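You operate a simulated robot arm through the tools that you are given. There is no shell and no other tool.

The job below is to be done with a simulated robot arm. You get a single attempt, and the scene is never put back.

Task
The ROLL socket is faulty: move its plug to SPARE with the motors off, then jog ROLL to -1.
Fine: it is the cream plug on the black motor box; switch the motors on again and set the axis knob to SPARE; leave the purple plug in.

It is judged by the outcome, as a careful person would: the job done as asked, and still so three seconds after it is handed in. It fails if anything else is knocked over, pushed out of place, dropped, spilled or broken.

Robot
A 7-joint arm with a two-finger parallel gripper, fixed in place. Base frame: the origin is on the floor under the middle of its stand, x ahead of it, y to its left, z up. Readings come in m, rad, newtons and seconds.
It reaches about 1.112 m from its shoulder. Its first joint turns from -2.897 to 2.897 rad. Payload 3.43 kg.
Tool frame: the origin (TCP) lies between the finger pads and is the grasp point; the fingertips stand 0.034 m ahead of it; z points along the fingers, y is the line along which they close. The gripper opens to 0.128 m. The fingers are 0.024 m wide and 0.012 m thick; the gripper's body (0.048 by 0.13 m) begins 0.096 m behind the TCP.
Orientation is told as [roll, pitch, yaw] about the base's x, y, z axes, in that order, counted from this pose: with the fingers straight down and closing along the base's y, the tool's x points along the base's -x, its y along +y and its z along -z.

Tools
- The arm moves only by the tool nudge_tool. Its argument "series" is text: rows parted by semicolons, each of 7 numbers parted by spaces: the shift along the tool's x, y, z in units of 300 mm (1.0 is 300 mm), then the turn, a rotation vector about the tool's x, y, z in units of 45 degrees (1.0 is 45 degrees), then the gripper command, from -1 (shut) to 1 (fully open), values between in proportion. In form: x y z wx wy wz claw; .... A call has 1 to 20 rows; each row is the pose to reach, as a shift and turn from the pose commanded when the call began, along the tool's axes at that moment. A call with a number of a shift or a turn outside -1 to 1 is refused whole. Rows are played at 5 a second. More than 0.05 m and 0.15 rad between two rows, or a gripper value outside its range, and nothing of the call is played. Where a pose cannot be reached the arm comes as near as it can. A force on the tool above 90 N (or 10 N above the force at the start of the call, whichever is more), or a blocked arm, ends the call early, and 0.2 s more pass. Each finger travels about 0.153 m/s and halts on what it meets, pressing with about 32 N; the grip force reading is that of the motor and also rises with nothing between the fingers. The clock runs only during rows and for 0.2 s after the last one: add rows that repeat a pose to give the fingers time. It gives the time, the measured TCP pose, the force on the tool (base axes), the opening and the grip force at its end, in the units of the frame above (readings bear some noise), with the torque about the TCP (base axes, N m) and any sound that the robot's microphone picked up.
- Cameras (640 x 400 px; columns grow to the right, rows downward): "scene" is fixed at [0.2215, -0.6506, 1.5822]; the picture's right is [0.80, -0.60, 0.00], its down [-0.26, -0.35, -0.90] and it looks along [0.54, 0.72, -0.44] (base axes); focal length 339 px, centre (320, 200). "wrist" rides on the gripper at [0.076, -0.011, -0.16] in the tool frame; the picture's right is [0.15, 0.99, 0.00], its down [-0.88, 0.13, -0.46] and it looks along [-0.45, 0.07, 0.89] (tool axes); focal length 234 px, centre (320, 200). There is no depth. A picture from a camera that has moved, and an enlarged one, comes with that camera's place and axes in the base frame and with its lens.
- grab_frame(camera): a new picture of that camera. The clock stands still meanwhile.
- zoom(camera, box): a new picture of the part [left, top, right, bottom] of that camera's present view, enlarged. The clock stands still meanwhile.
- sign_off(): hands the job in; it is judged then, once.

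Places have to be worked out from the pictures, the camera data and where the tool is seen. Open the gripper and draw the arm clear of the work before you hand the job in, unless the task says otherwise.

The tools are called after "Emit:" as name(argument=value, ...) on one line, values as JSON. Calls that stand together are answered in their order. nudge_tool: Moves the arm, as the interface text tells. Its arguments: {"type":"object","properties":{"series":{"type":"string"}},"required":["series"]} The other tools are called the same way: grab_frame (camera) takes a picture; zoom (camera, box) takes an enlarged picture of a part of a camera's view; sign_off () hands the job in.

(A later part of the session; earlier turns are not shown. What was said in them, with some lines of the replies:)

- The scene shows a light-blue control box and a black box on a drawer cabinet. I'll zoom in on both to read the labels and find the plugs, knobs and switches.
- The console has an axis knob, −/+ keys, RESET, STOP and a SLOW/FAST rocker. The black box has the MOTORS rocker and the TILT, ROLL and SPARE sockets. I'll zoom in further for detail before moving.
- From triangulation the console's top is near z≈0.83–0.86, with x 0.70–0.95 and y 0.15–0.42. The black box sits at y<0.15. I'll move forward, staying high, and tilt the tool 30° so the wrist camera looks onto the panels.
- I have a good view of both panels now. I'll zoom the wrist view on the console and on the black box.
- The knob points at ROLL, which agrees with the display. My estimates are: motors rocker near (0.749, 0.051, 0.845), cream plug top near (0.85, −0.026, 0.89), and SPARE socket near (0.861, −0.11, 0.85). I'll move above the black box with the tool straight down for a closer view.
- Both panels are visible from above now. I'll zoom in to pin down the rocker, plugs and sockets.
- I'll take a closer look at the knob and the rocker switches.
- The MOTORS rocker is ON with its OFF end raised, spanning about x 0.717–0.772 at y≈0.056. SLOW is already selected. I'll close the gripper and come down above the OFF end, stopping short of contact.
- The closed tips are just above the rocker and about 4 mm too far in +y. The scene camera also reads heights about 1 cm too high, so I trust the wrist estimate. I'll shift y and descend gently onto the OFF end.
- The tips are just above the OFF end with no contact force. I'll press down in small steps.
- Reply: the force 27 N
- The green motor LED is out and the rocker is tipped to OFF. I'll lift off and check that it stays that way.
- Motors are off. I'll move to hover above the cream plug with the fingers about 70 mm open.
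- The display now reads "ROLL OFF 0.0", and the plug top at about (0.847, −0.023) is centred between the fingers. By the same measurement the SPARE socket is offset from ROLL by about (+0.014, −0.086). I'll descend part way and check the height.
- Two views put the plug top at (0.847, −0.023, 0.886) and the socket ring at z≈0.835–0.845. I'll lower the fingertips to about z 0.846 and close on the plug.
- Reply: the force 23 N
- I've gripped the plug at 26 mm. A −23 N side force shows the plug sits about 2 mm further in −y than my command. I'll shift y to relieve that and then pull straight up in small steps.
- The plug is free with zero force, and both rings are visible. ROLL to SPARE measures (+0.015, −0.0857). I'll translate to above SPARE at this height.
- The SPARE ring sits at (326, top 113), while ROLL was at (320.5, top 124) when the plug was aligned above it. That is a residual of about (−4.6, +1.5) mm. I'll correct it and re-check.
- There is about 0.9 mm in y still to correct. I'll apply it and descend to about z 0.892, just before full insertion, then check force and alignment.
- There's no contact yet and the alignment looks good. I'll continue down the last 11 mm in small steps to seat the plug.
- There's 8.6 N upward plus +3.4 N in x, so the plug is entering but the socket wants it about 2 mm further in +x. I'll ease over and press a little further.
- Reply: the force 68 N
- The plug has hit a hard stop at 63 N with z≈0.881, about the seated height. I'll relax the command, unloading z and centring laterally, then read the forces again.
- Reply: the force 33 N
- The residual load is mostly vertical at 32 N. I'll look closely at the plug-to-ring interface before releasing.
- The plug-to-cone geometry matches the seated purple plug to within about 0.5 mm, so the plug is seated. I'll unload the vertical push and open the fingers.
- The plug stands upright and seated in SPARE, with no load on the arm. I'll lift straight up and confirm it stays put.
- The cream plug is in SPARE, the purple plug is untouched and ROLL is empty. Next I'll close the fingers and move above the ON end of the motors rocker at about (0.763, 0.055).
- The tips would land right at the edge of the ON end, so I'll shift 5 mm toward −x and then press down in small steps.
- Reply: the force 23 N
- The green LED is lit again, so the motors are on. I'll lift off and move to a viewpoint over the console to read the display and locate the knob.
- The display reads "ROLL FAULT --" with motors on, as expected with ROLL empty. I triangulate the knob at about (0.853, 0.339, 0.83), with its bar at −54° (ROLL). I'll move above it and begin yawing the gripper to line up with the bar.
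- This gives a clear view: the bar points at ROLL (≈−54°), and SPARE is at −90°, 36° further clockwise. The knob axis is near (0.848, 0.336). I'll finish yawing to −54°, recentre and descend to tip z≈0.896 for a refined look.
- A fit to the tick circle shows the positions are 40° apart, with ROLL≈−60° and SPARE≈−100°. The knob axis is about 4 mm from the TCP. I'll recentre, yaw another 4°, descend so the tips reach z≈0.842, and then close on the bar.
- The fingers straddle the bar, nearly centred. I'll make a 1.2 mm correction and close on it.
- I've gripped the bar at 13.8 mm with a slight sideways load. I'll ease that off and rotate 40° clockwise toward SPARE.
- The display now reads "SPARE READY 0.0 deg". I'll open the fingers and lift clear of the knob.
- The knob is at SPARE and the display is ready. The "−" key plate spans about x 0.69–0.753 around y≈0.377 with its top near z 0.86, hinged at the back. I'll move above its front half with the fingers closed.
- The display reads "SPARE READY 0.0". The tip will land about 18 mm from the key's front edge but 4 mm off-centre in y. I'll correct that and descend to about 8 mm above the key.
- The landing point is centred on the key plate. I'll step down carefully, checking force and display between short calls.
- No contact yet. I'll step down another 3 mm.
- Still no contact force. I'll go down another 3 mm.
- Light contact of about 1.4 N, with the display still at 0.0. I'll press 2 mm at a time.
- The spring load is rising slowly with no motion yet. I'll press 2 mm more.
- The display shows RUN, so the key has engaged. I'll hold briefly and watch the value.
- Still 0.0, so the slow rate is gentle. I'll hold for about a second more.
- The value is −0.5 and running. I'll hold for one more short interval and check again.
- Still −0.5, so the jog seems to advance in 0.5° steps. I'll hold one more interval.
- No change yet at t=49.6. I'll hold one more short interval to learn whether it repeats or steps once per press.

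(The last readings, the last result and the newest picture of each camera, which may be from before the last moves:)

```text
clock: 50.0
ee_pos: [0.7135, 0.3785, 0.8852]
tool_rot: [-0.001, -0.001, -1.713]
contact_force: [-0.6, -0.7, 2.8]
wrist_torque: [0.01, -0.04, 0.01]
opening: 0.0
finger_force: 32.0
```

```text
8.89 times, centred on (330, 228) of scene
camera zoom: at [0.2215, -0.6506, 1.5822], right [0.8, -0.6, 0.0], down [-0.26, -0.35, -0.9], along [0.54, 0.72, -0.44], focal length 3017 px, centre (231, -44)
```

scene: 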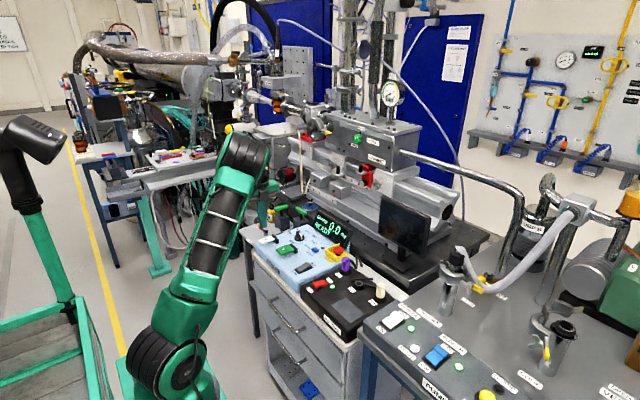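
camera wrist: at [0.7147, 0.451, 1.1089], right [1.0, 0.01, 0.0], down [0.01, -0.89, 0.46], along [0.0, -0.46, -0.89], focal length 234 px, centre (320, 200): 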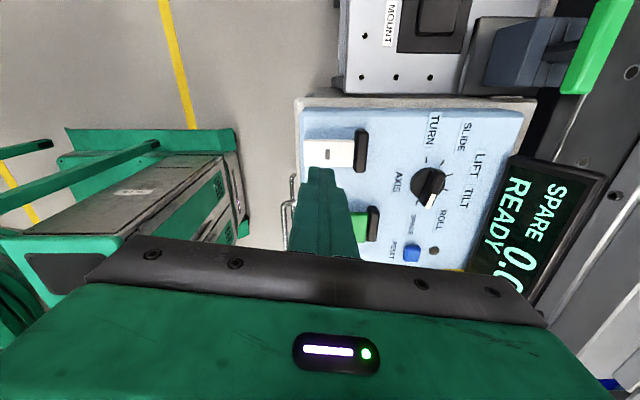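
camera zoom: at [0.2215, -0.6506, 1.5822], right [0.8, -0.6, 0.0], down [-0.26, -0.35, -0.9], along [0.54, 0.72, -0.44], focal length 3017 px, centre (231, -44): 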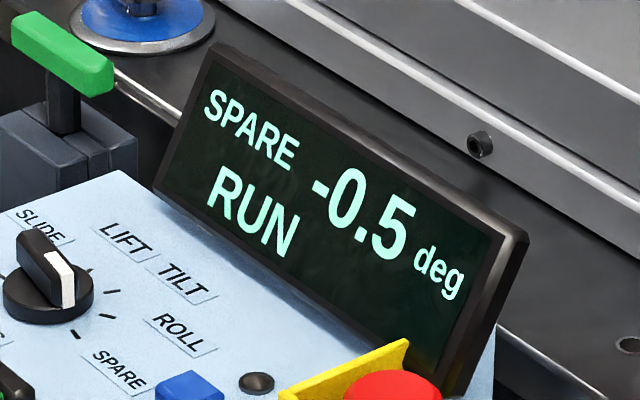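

The reading has held at −0.5 for over a second. To avoid overshoot from a lagging display, I'll release the key now and see what it settles to.

Emit:
nudge_tool(series="0 0 -0.03 0 0 0 -1")

Emit:
zoom(camera="scene", box=[300, 205, 360, 250])

```text
clock: 50.4
ee_pos: [0.7126, 0.3764, 0.8942]
tool_rot: [-0.001, 0.0, -1.712]
contact_force: [0.0, 0.1, -1.0]
wrist_torque: [-0.01, 0.01, -0.02]
opening: 0.0001
finger_force: 32.5
```

```text
8.89 times, centred on (330, 228) of scene
camera zoom: at [0.2215, -0.6506, 1.5822], right [0.8, -0.6, 0.0], down [-0.26, -0.35, -0.9], along [0.54, 0.72, -0.44], focal length 3017 px, centre (231, -44)
```

zoom: 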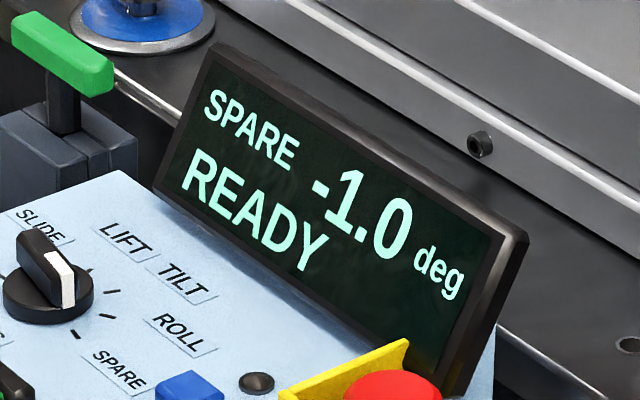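

It now reads "SPARE READY −1.0 deg". I'll let a second pass while lifting clear to confirm it stays at −1.0.

Emit:
nudge_tool(series="0 0 -0.05 0 0 0 -1; 0 0 -0.15 0 0 0 -1; 0 0 -0.28 0 0 0 -1; 0 0 -0.4 0 0 0 -1; 0 0 -0.4 0 0 0 -1; 0 0 -0.4 0 0 0 -1; 0 0 -0.4 0 0 0 -1; 0 0 -0.4 0 0 0 -1")

Emit:
zoom(camera="scene", box=[300, 205, 360, 250])

Emit:
zoom(camera="scene", box=[250, 200, 410, 310])

```text
clock: 52.2
ee_pos: [0.711, 0.3788, 1.0123]
tool_rot: [0.001, -0.001, -1.713]
contact_force: [1.2, 0.9, 0.3]
wrist_torque: [-0.01, -0.02, 0.0]
opening: 0.0002
finger_force: 31.7
```

```text
8.89 times, centred on (330, 228) of scene
camera zoom: at [0.2215, -0.6506, 1.5822], right [0.8, -0.6, 0.0], down [-0.26, -0.35, -0.9], along [0.54, 0.72, -0.44], focal length 3017 px, centre (231, -44)
```

zoom: 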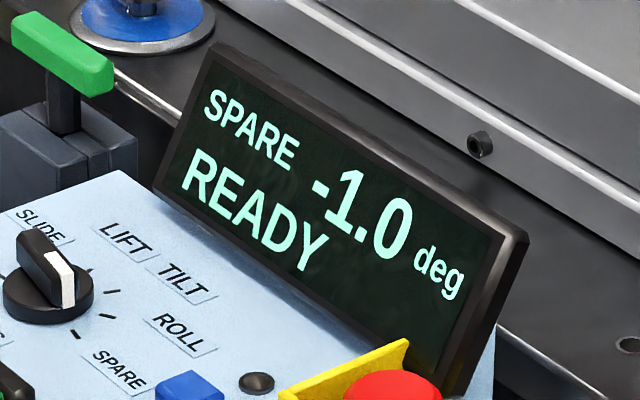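

```text
3.64 times, centred on (330, 255) of scene
camera zoom: at [0.2215, -0.6506, 1.5822], right [0.8, -0.6, 0.0], down [-0.26, -0.35, -0.9], along [0.54, 0.72, -0.44], focal length 1234 px, centre (284, 0)
```

zoom: 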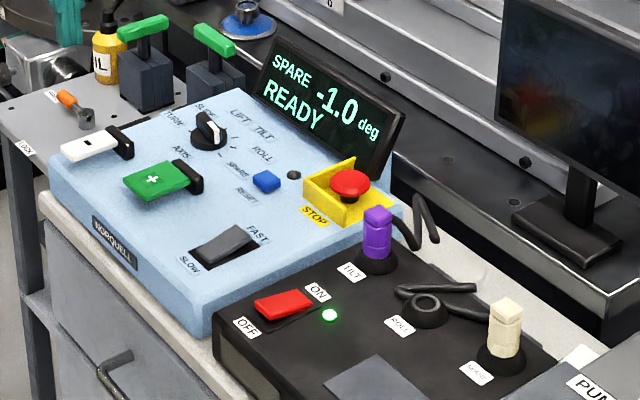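

The reading holds at −1.0 READY, with LED on, both plugs in and the knob at SPARE. Since it changed in 0.5° jumps, I want to know whether the display is rounding. I'll look for the physical ROLL axis on the apparatus.

Emit:
zoom(camera="scene", box=[220, 90, 320, 160])

Emit:
zoom(camera="scene", box=[220, 150, 340, 230])

Emit:
grab_frame(camera="wrist")

```text
5.71 times, centred on (270, 125) of scene
camera zoom: at [0.2215, -0.6506, 1.5822], right [0.8, -0.6, 0.0], down [-0.26, -0.35, -0.9], along [0.54, 0.72, -0.44], focal length 1939 px, centre (606, 629)
```

zoom: 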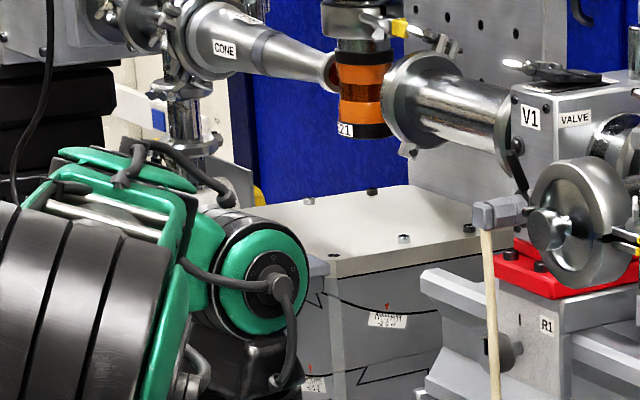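

```text
5.00 times, centred on (280, 190) of scene
camera zoom: at [0.2215, -0.6506, 1.5822], right [0.8, -0.6, 0.0], down [-0.26, -0.35, -0.9], along [0.54, 0.72, -0.44], focal length 1697 px, centre (520, 250)
```

zoom: 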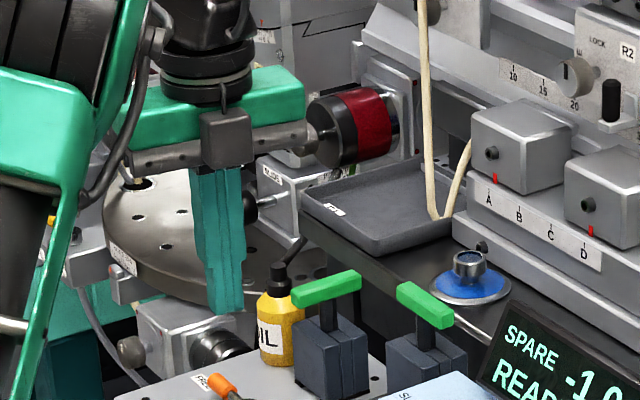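

```text
taken
camera wrist: at [0.7126, 0.4552, 1.1739], right [1.0, 0.01, 0.0], down [0.01, -0.89, 0.46], along [0.0, -0.46, -0.89], focal length 234 px, centre (320, 200)
```

wrist: 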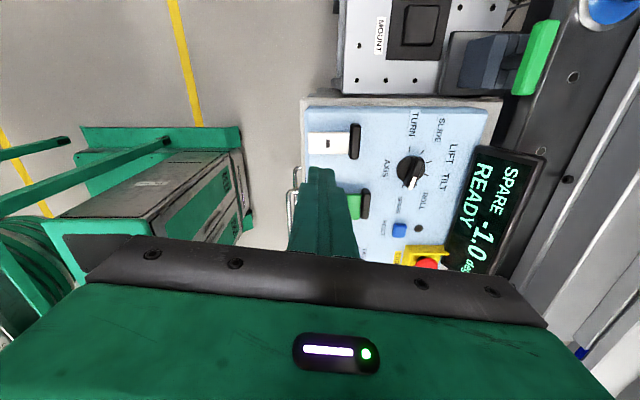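

I can see goniometer arcs with scale labels and red pointers behind the arm. I'll zoom in heavily on them.

Emit:
zoom(camera="scene", box=[274, 138, 292, 150])

Emit:
zoom(camera="scene", box=[258, 148, 282, 164])

Emit:
zoom(camera="scene", box=[250, 120, 310, 160])

```text
16.00 times, centred on (283, 144) of scene
camera zoom: at [0.2215, -0.6506, 1.5822], right [0.8, -0.6, 0.0], down [-0.26, -0.35, -0.9], along [0.54, 0.72, -0.44], focal length 5430 px, centre (912, 1096)
```

zoom: 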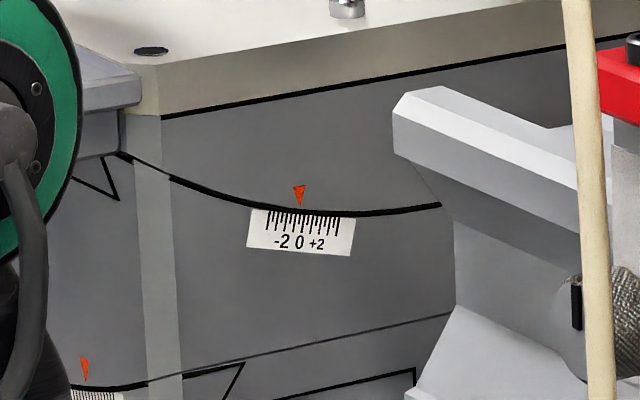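

```text
16.00 times, centred on (270, 156) of scene
camera zoom: at [0.2215, -0.6506, 1.5822], right [0.8, -0.6, 0.0], down [-0.26, -0.35, -0.9], along [0.54, 0.72, -0.44], focal length 5430 px, centre (1120, 904)
```

zoom: 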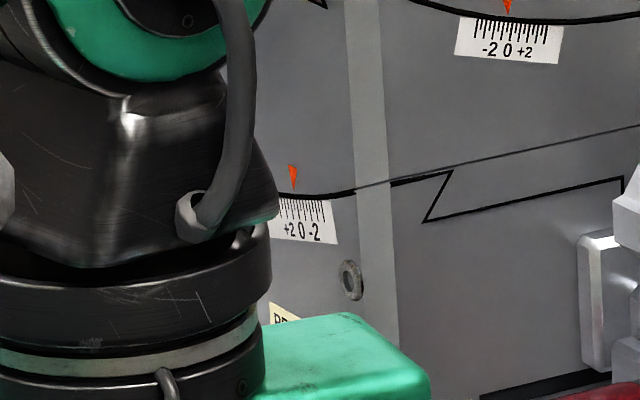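

```text
10.00 times, centred on (280, 140) of scene
camera zoom: at [0.2215, -0.6506, 1.5822], right [0.8, -0.6, 0.0], down [-0.26, -0.35, -0.9], along [0.54, 0.72, -0.44], focal length 3394 px, centre (720, 800)
```

zoom: 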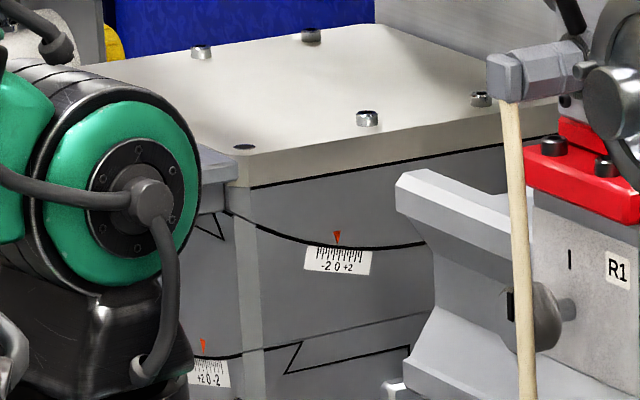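

There are two graduated scales, −2…0…+2, with red pointers; one must be TILT and the other ROLL. The arm hides part of the lower one, so I'll retract up and back to see them clearly.

Emit:
nudge_tool(series="-0.06 -0.08 -0.05 0 0 -0.1 -1; -0.13 -0.17 -0.1 0 0 -0.2 -1; -0.2 -0.26 -0.15 0 0 -0.3 -1; -0.28 -0.35 -0.2 0 0 -0.4 -1; -0.36 -0.45 -0.25 0 0 -0.5 -1; -0.44 -0.55 -0.3 0 0 -0.6 -1; -0.52 -0.65 -0.35 0 0 -0.7 -1; -0.61 -0.75 -0.4 0 0 -0.8 -1; -0.61 -0.75 -0.4 0 0 -0.9 -1")

Emit:
zoom(camera="scene", box=[250, 138, 290, 163])

Emit:
zoom(camera="scene", box=[220, 110, 320, 180])

```text
clock: 54.2
ee_pos: [0.4652, 0.2276, 1.1339]
tool_rot: [-0.001, 0.0, -1.005]
contact_force: [-0.1, 0.2, -0.5]
wrist_torque: [0.0, 0.03, 0.0]
opening: 0.0004
finger_force: 32.0
```

```text
16.00 times, centred on (270, 150) of scene
camera zoom: at [0.2215, -0.6506, 1.5822], right [0.8, -0.6, 0.0], down [-0.26, -0.35, -0.9], along [0.54, 0.72, -0.44], focal length 5430 px, centre (1120, 992)
```

zoom: 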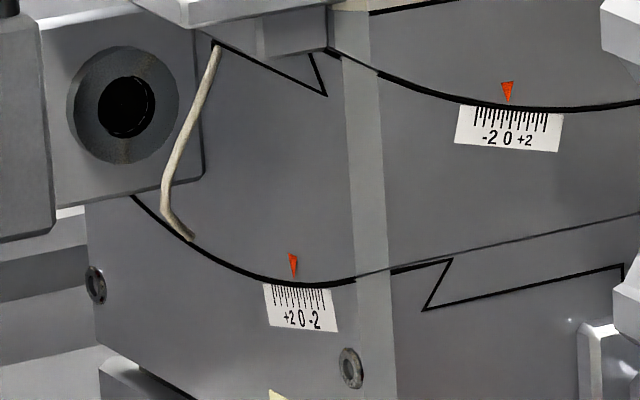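

```text
5.71 times, centred on (270, 145) of scene
camera zoom: at [0.2215, -0.6506, 1.5822], right [0.8, -0.6, 0.0], down [-0.26, -0.35, -0.9], along [0.54, 0.72, -0.44], focal length 1939 px, centre (606, 514)
```

zoom: 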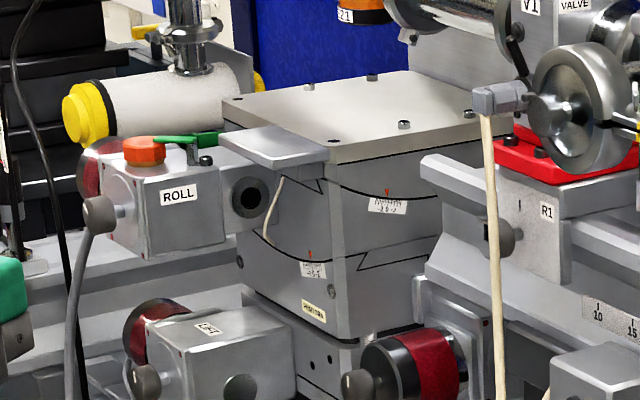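

From the layout, the ROLL motor drives the upper cradle, so the right-face scale is ROLL. Its pointer sits slightly on the negative side, but I can't read it well enough from here. I'll bring the wrist camera nearer in free space, starting by yawing the tool back round.

Emit:
nudge_tool(series="0.024 0.032 -0.029 0 0 -0.143 -1; 0.049 0.065 -0.057 0 0 -0.286 -0.5; 0.073 0.097 -0.086 0 0 -0.429 0; 0.098 0.13 -0.114 0 0 -0.571 0.5; 0.122 0.162 -0.143 0 0 -0.714 1; 0.147 0.195 -0.171 0 0 -0.857 1; 0.171 0.227 -0.2 0 0 -1 1; 0.171 0.227 -0.2 0 0 -1 1")

Emit:
nudge_tool(series="0 0 0 0 0 -0.143 1; 0 0 0 0 0 -0.286 1; 0 0 0 0 0 -0.429 1; 0 0 0 0 0 -0.571 1; 0 0 0 0 0 -0.714 1; 0 0 0 0 0 -0.857 1; 0 0 0 0 0 -1 1; 0 0 0 0 0 -1 1")

Emit:
grab_frame(camera="scene")

```text
clock: 56.0
ee_pos: [0.497, 0.3085, 1.1931]
tool_rot: [-0.001, 0.0, -0.218]
contact_force: [0.3, -0.1, -0.2]
wrist_torque: [-0.03, 0.02, -0.03]
opening: 0.1282
finger_force: 0.0
```

```text
clock: 57.8
ee_pos: [0.4948, 0.3078, 1.1948]
tool_rot: [0.0, -0.002, 0.567]
contact_force: [-0.1, 0.6, 0.0]
wrist_torque: [0.02, 0.0, 0.0]
opening: 0.1279
finger_force: 0.0
```

```text
taken
```

scene: 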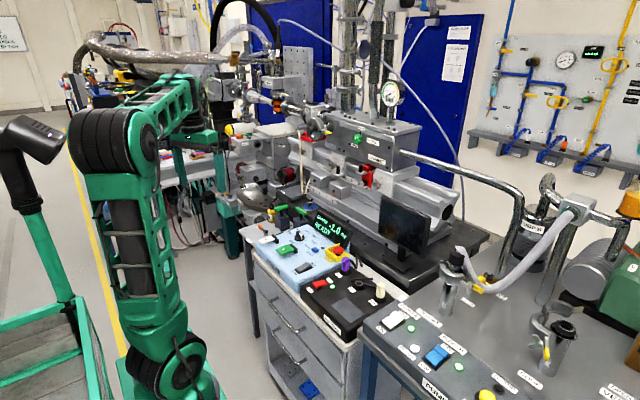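

Yaw is at +32°. Next I'll pitch the tool forward 45° and move to about (0.69, 0.51, 1.16) so the wrist camera looks toward the goniometer.

Emit:
nudge_tool(series="-0.101 0.024 0.013 0 -0.111 0 1; -0.203 0.048 0.026 0 -0.222 0 1; -0.304 0.072 0.039 0 -0.333 0 1; -0.405 0.096 0.052 0 -0.444 0 1; -0.507 0.121 0.065 0 -0.556 0 1; -0.608 0.145 0.078 0 -0.667 0 1; -0.709 0.169 0.091 0 -0.778 0 1; -0.811 0.193 0.104 0 -0.889 0 1; -0.912 0.217 0.117 0 -1 0 1; -0.912 0.217 0.117 0 -1 0 1")

Emit:
grab_frame(camera="wrist")

Emit:
grab_frame(camera="scene")

```text
clock: 60.0
ee_pos: [0.6912, 0.51, 1.1596]
tool_rot: [0.001, -0.787, 0.565]
contact_force: [0.8, 0.2, -0.3]
wrist_torque: [-0.01, 0.0, 0.0]
opening: 0.128
finger_force: 0.1
```

```text
taken
camera wrist: at [0.5569, 0.411, 1.2194], right [-0.62, 0.78, -0.1], down [0.18, 0.27, 0.95], along [0.76, 0.56, -0.31], focal length 234 px, centre (320, 200)
```

wrist: 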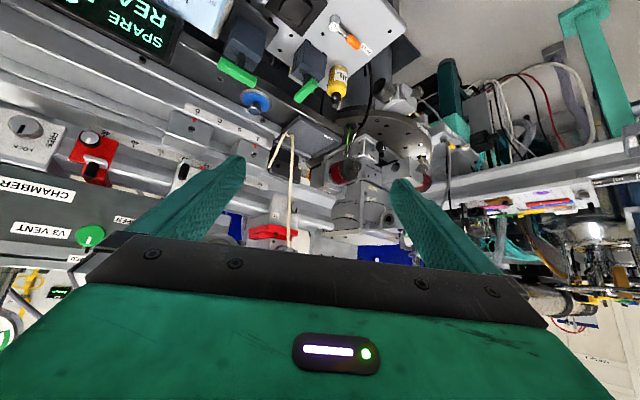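

```text
taken
```

scene: 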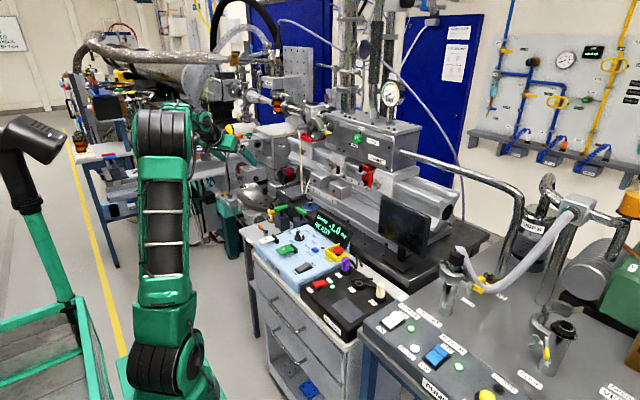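

The goniometer sits between the fingers around (360, 190), and the image is upside-down. I'll zoom in.

Emit:
zoom(camera="wrist", box=[320, 140, 420, 240])

Emit:
zoom(camera="wrist", box=[335, 180, 375, 205])

```text
4.00 times, centred on (370, 190) of wrist
camera zoom: at [0.5569, 0.411, 1.2194], right [-0.62, 0.78, -0.1], down [0.18, 0.27, 0.95], along [0.76, 0.56, -0.31], focal length 937 px, centre (120, 240)
```

zoom: 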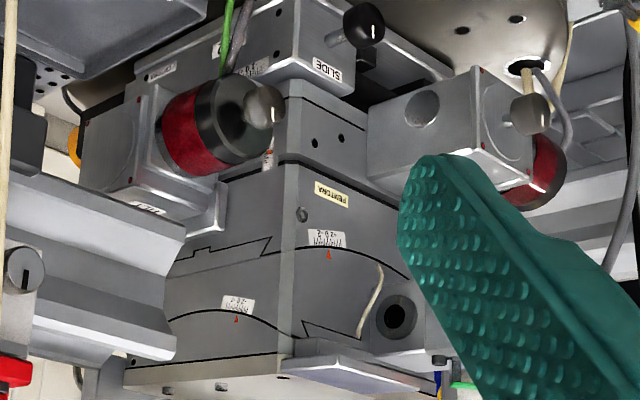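

```text
16.00 times, centred on (355, 192) of wrist
camera zoom: at [0.5569, 0.411, 1.2194], right [-0.62, 0.78, -0.1], down [0.18, 0.27, 0.95], along [0.76, 0.56, -0.31], focal length 3747 px, centre (-240, 320)
```

zoom: 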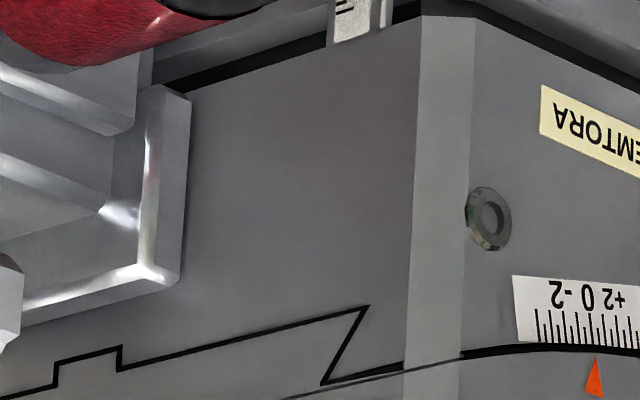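

Emit:
zoom(camera="wrist", box=[355, 188, 395, 213])

Emit:
zoom(camera="wrist", box=[332, 202, 372, 227])

```text
16.00 times, centred on (375, 200) of wrist
camera zoom: at [0.5569, 0.411, 1.2194], right [-0.62, 0.78, -0.1], down [0.18, 0.27, 0.95], along [0.76, 0.56, -0.31], focal length 3747 px, centre (-560, 192)
```

zoom: 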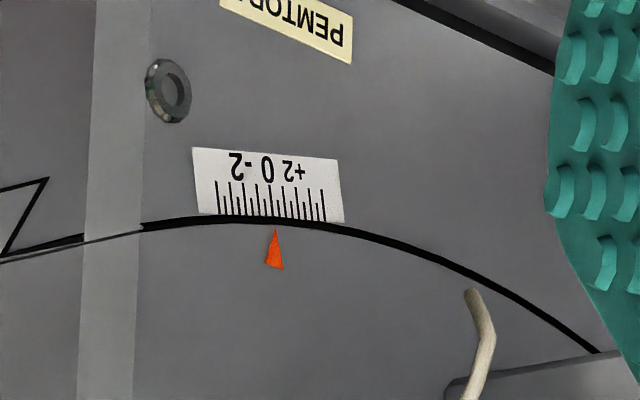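

```text
16.00 times, centred on (352, 214) of wrist
camera zoom: at [0.5569, 0.411, 1.2194], right [-0.62, 0.78, -0.1], down [0.18, 0.27, 0.95], along [0.76, 0.56, -0.31], focal length 3747 px, centre (-192, -32)
```

zoom: 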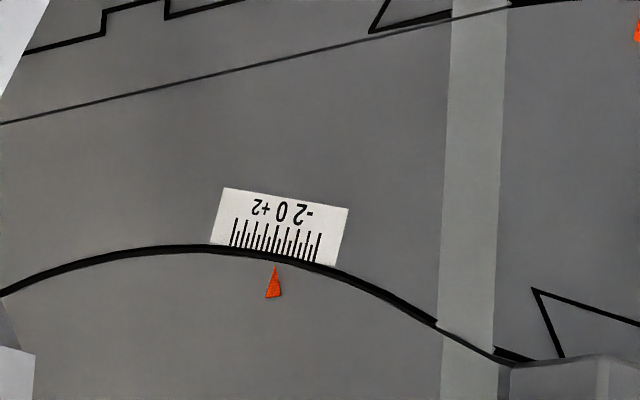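

The left-face scale (TILT) reads about 0. The right-face scale (ROLL) shows a small offset toward negative. I'll take sharper views of the ROLL scale from the scene camera and re-read the display.

Emit:
zoom(camera="scene", box=[276, 140, 290, 149])

Emit:
zoom(camera="scene", box=[300, 205, 360, 250])

```text
16.00 times, centred on (283, 144) of scene
camera zoom: at [0.2215, -0.6506, 1.5822], right [0.8, -0.6, 0.0], down [-0.26, -0.35, -0.9], along [0.54, 0.72, -0.44], focal length 5430 px, centre (912, 1088)
```

zoom: 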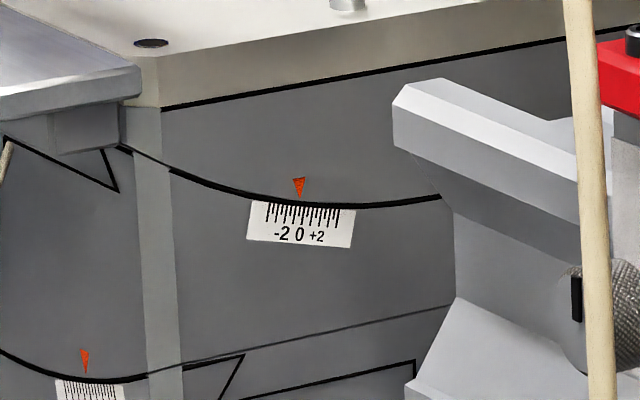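

```text
8.89 times, centred on (330, 228) of scene
camera zoom: at [0.2215, -0.6506, 1.5822], right [0.8, -0.6, 0.0], down [-0.26, -0.35, -0.9], along [0.54, 0.72, -0.44], focal length 3017 px, centre (231, -44)
```

zoom: 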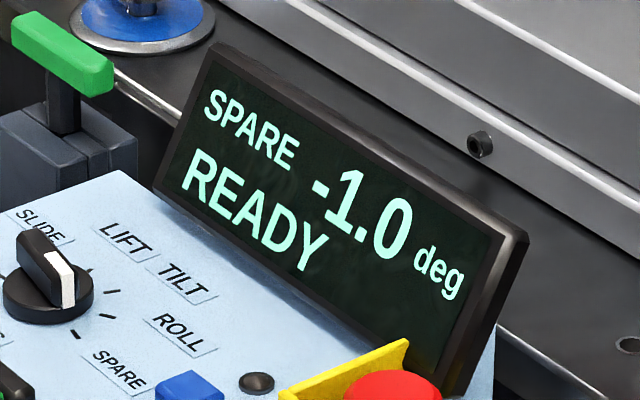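

The scale readings, about −0.4 to −0.6 before a parallax correction of similar size, suggest the true roll could be anywhere from −0.7 to −1.0. The display seems to jump in 0.5° increments. I'll go back to the "−" key and give a very short pulse while watching the pointer and display, to learn whether it moves continuously.

Emit:
nudge_tool(series="0.065 -0.048 0.029 0 0.125 0 -1; 0.131 -0.095 0.058 0 0.25 0 -1; 0.197 -0.143 0.086 0 0.375 0 -1; 0.262 -0.19 0.115 0 0.5 0 -1; 0.327 -0.238 0.144 0 0.625 0 -1; 0.393 -0.286 0.172 0 0.75 0 -1; 0.458 -0.333 0.201 0 0.875 0 -1; 0.524 -0.381 0.23 0 1 0 -1; 0.524 -0.381 0.23 0 1 0 -1")

Emit:
grab_frame(camera="wrist")

Emit:
zoom(camera="scene", box=[276, 140, 290, 149])

```text
clock: 62.0
ee_pos: [0.6987, 0.3805, 0.9953]
tool_rot: [0.001, 0.002, 0.566]
contact_force: [0.0, 0.1, 0.6]
wrist_torque: [-0.03, -0.03, 0.02]
opening: 0.0
finger_force: 32.1
```

```text
taken
camera wrist: at [0.6411, 0.3305, 1.1573], right [-0.65, 0.76, 0.0], down [0.67, 0.58, 0.45], along [0.34, 0.3, -0.89], focal length 234 px, centre (320, 200)
```

wrist: 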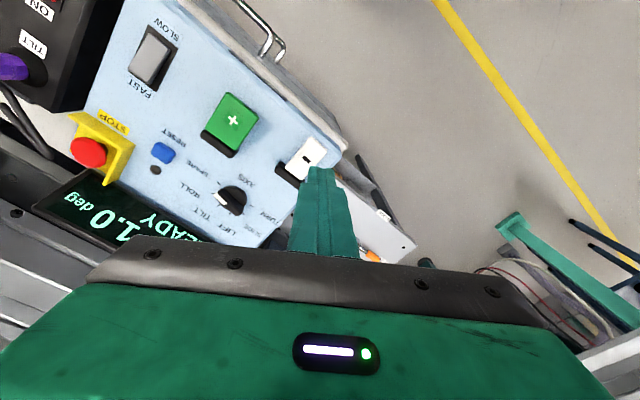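

```text
16.00 times, centred on (283, 144) of scene
camera zoom: at [0.2215, -0.6506, 1.5822], right [0.8, -0.6, 0.0], down [-0.26, -0.35, -0.9], along [0.54, 0.72, -0.44], focal length 5430 px, centre (912, 1088)
```

zoom: 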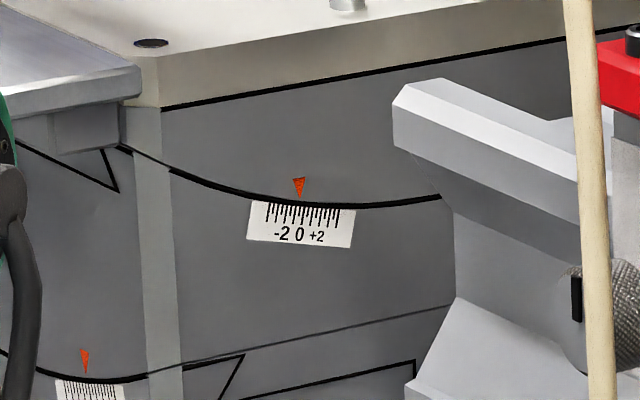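

The ROLL pointer is visible from here for reference, with its tip at x≈299. I'll move over the key and descend to just above it.

Emit:
nudge_tool(series="-0.02 -0.02 0.06 0 0 0 -1; -0.035 -0.034 0.14 0 0 0 -1; -0.035 -0.034 0.22 0 0 0 -1; -0.035 -0.034 0.29 0 0 0 -1; -0.035 -0.034 0.335 0 0 0 -1; -0.035 -0.034 0.335 0 0 0 -1")

Emit:
zoom(camera="wrist", box=[260, 110, 380, 210])

Emit:
zoom(camera="scene", box=[250, 200, 370, 280])

Emit:
zoom(camera="scene", box=[276, 140, 290, 149])

```text
clock: 63.4
ee_pos: [0.7135, 0.3752, 0.8981]
tool_rot: [-0.001, 0.0, 0.566]
contact_force: [0.3, -0.1, -0.6]
wrist_torque: [0.02, -0.02, -0.03]
opening: 0.0001
finger_force: 32.6
```

```text
4.00 times, centred on (320, 160) of wrist
camera zoom: at [0.656, 0.3259, 1.0589], right [-0.65, 0.76, 0.0], down [0.67, 0.58, 0.46], along [0.34, 0.3, -0.89], focal length 937 px, centre (320, 360)
```

zoom: 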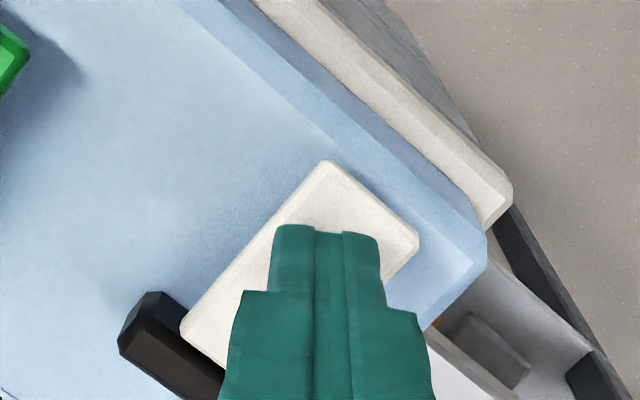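

```text
5.00 times, centred on (310, 240) of scene
camera zoom: at [0.2215, -0.6506, 1.5822], right [0.8, -0.6, 0.0], down [-0.26, -0.35, -0.9], along [0.54, 0.72, -0.44], focal length 1697 px, centre (370, 0)
```

zoom: 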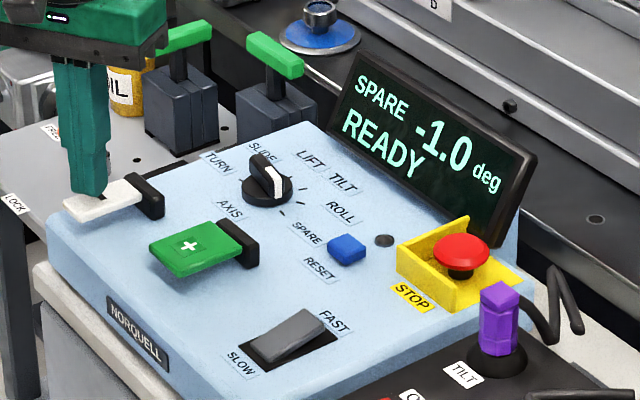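

```text
16.00 times, centred on (283, 144) of scene
camera zoom: at [0.2215, -0.6506, 1.5822], right [0.8, -0.6, 0.0], down [-0.26, -0.35, -0.9], along [0.54, 0.72, -0.44], focal length 5430 px, centre (912, 1088)
```

zoom: 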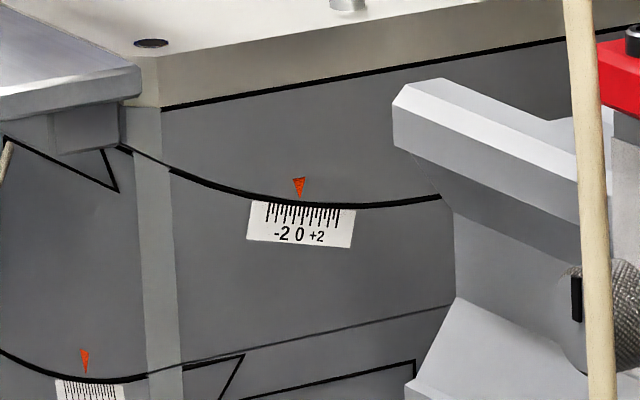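

The reference is set: display "READY −1.0" and pointer tip at (300, 201). I'll give a single pulse of about 0.4 s on "−".

Emit:
nudge_tool(series="0 0 0.032 0 0 0 -1; 0 0 0.051 0 0 0 -1; 0 0 0.051 0 0 0 -1; 0 0 0.02 0 0 0 -1")

Emit:
zoom(camera="scene", box=[300, 205, 360, 250])

Emit:
zoom(camera="scene", box=[276, 140, 290, 149])

```text
clock: 64.4
ee_pos: [0.7119, 0.3775, 0.8914]
tool_rot: [-0.001, 0.001, 0.566]
contact_force: [-0.2, 0.4, 0.0]
wrist_torque: [-0.02, 0.02, -0.03]
opening: 0.0
finger_force: 32.7
```

```text
8.89 times, centred on (330, 228) of scene
camera zoom: at [0.2215, -0.6506, 1.5822], right [0.8, -0.6, 0.0], down [-0.26, -0.35, -0.9], along [0.54, 0.72, -0.44], focal length 3017 px, centre (231, -44)
```

zoom: 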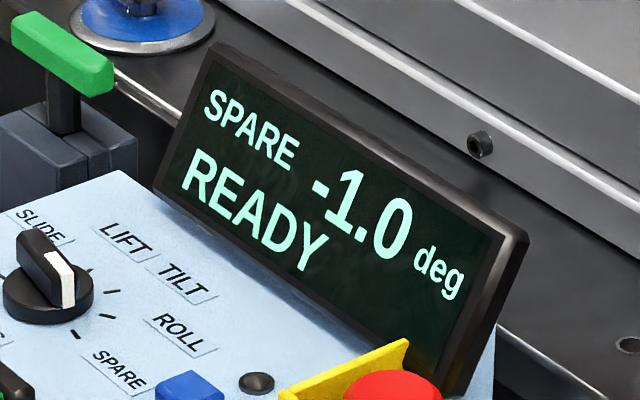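

```text
16.00 times, centred on (283, 144) of scene
camera zoom: at [0.2215, -0.6506, 1.5822], right [0.8, -0.6, 0.0], down [-0.26, -0.35, -0.9], along [0.54, 0.72, -0.44], focal length 5430 px, centre (912, 1088)
```

zoom: 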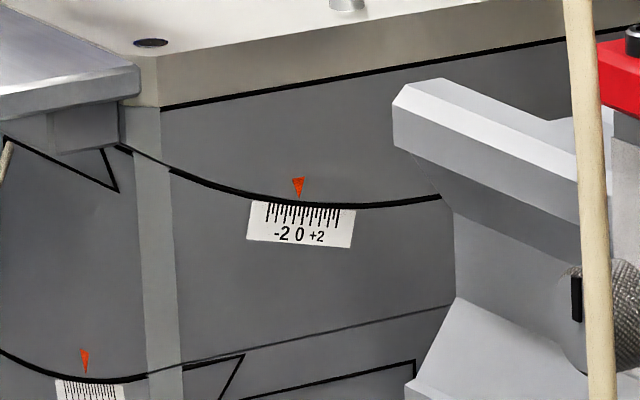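

The display is still −1.0 and the pointer may have moved left by about 1 px, roughly 0.1°. I'll repeat the same pulse to tell whether the motion is continuous.

Emit:
nudge_tool(series="0 0 0.012 0 0 0 -1; 0 0 0.031 0 0 0 -1; 0 0 0.031 0 0 0 -1; 0 0 0 0 0 0 -1")

Emit:
zoom(camera="scene", box=[300, 205, 360, 250])

Emit:
zoom(camera="scene", box=[276, 140, 290, 149])

```text
clock: 65.4
ee_pos: [0.7126, 0.3763, 0.8922]
tool_rot: [0.0, 0.001, 0.566]
contact_force: [0.5, -0.4, -0.8]
wrist_torque: [0.02, 0.0, 0.02]
opening: 0.0
finger_force: 32.0
```

```text
8.89 times, centred on (330, 228) of scene
camera zoom: at [0.2215, -0.6506, 1.5822], right [0.8, -0.6, 0.0], down [-0.26, -0.35, -0.9], along [0.54, 0.72, -0.44], focal length 3017 px, centre (231, -44)
```

zoom: 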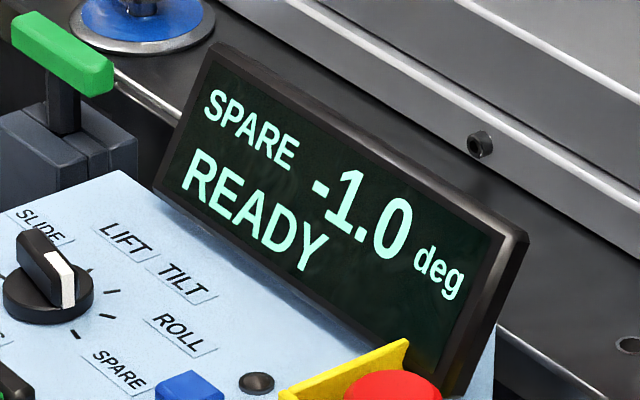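

```text
16.00 times, centred on (283, 144) of scene
camera zoom: at [0.2215, -0.6506, 1.5822], right [0.8, -0.6, 0.0], down [-0.26, -0.35, -0.9], along [0.54, 0.72, -0.44], focal length 5430 px, centre (912, 1088)
```

zoom: 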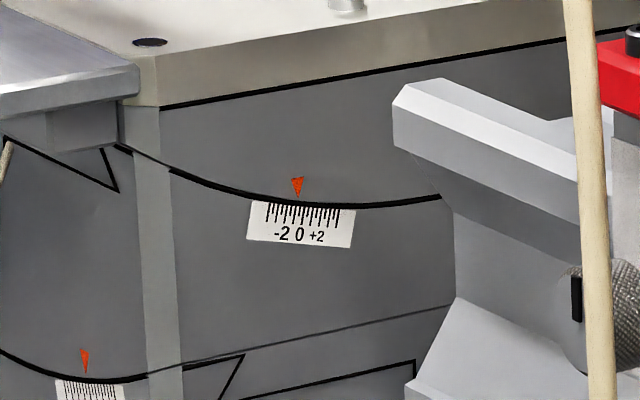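

The pointer has moved left by about 2 px over the two pulses, so the motion is continuous and the display rounds to 0.5°. With the −0.75 crossing just before release plus about 0.25° of pulses, the true roll should now be close to −1.0, and the display reads "SPARE READY −1.0". I'll lift off, open the gripper and retract clear.

Emit:
nudge_tool(series="0 0 -0.08 0 0 0 -1; 0 0 -0.2 0 0 0 -1; 0 0 -0.33 0 0 0 -1; 0.12 0.02 -0.4 0 0 0 -0.5; 0.25 0.045 -0.47 0 0 0 0; 0.38 0.07 -0.54 0 0 0 0.5; 0.51 0.1 -0.6 0 0 0 1; 0.64 0.12 -0.667 0 0 0 1; 0.76 0.145 -0.667 0 0 0 1; 0.882 0.167 -0.667 0 0 0 1; 0.882 0.167 -0.667 0 0 0 1; 0.882 0.167 -0.667 0 0 0 1")

Emit:
grab_frame(camera="scene")

Emit:
zoom(camera="scene", box=[250, 200, 410, 310])

Emit:
zoom(camera="scene", box=[276, 140, 290, 149])

```text
clock: 68.0
ee_pos: [0.4648, 0.2785, 1.0917]
tool_rot: [-0.001, 0.0, 0.564]
contact_force: [0.0, 0.3, 0.0]
wrist_torque: [-0.02, -0.03, -0.02]
opening: 0.1281
finger_force: 0.1
```

```text
taken
```

scene: 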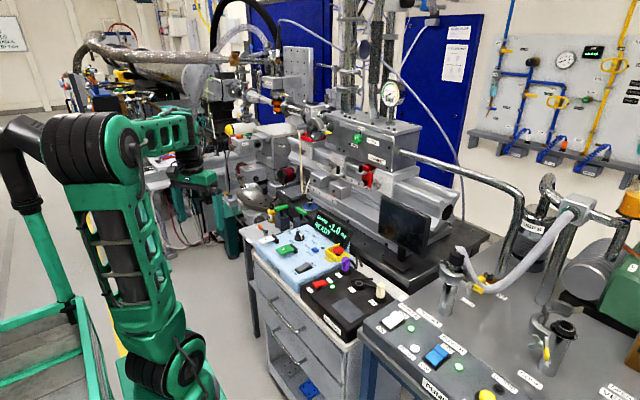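

```text
3.64 times, centred on (330, 255) of scene
camera zoom: at [0.2215, -0.6506, 1.5822], right [0.8, -0.6, 0.0], down [-0.26, -0.35, -0.9], along [0.54, 0.72, -0.44], focal length 1234 px, centre (284, 0)
```

zoom: 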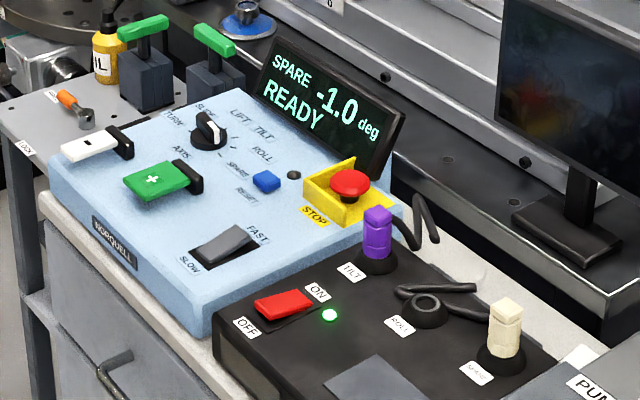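

```text
16.00 times, centred on (283, 144) of scene
camera zoom: at [0.2215, -0.6506, 1.5822], right [0.8, -0.6, 0.0], down [-0.26, -0.35, -0.9], along [0.54, 0.72, -0.44], focal length 5430 px, centre (912, 1088)
```

zoom: 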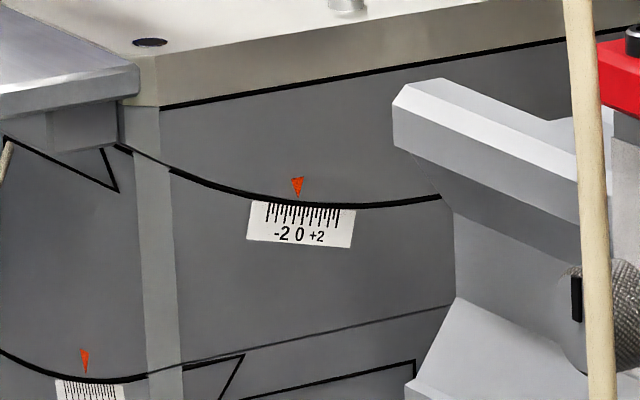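

The cream plug is in SPARE and the purple plug is untouched in TILT. The motor LED is on, the knob is at SPARE, and the display holds "SPARE READY −1.0 deg". The gripper is open, the arm is clear and nothing else has moved, so I'm handing the job in.

Emit:
sign_off()

```text
The job is handed in.
```

The ROLL axis now runs from the SPARE socket, and the display reads "SPARE READY −1.0 deg". I've handed the job in.

- **Plug:** I switched the motors off, then moved the cream plug from ROLL to SPARE. It sits at the same depth as the purple plug, which stays in TILT.
- **Motors and knob:** the motors are on again with the green LED lit, and the axis knob is at SPARE.
- **Jog:** I jogged with the "−" key on SLOW, which was already selected. The display only shows 0.5° steps, while the axis moves continuously. It first showed −1.0 at what I estimate was about −0.8, so I added two short pulses, watching the red pointer on the ROLL scale.
- **Accuracy:** I put the true angle between about −0.9 and −1.1. The scale is too small in the camera view to read more closely.

The arm is drawn back with the gripper open, and I saw nothing else moved or knocked over.
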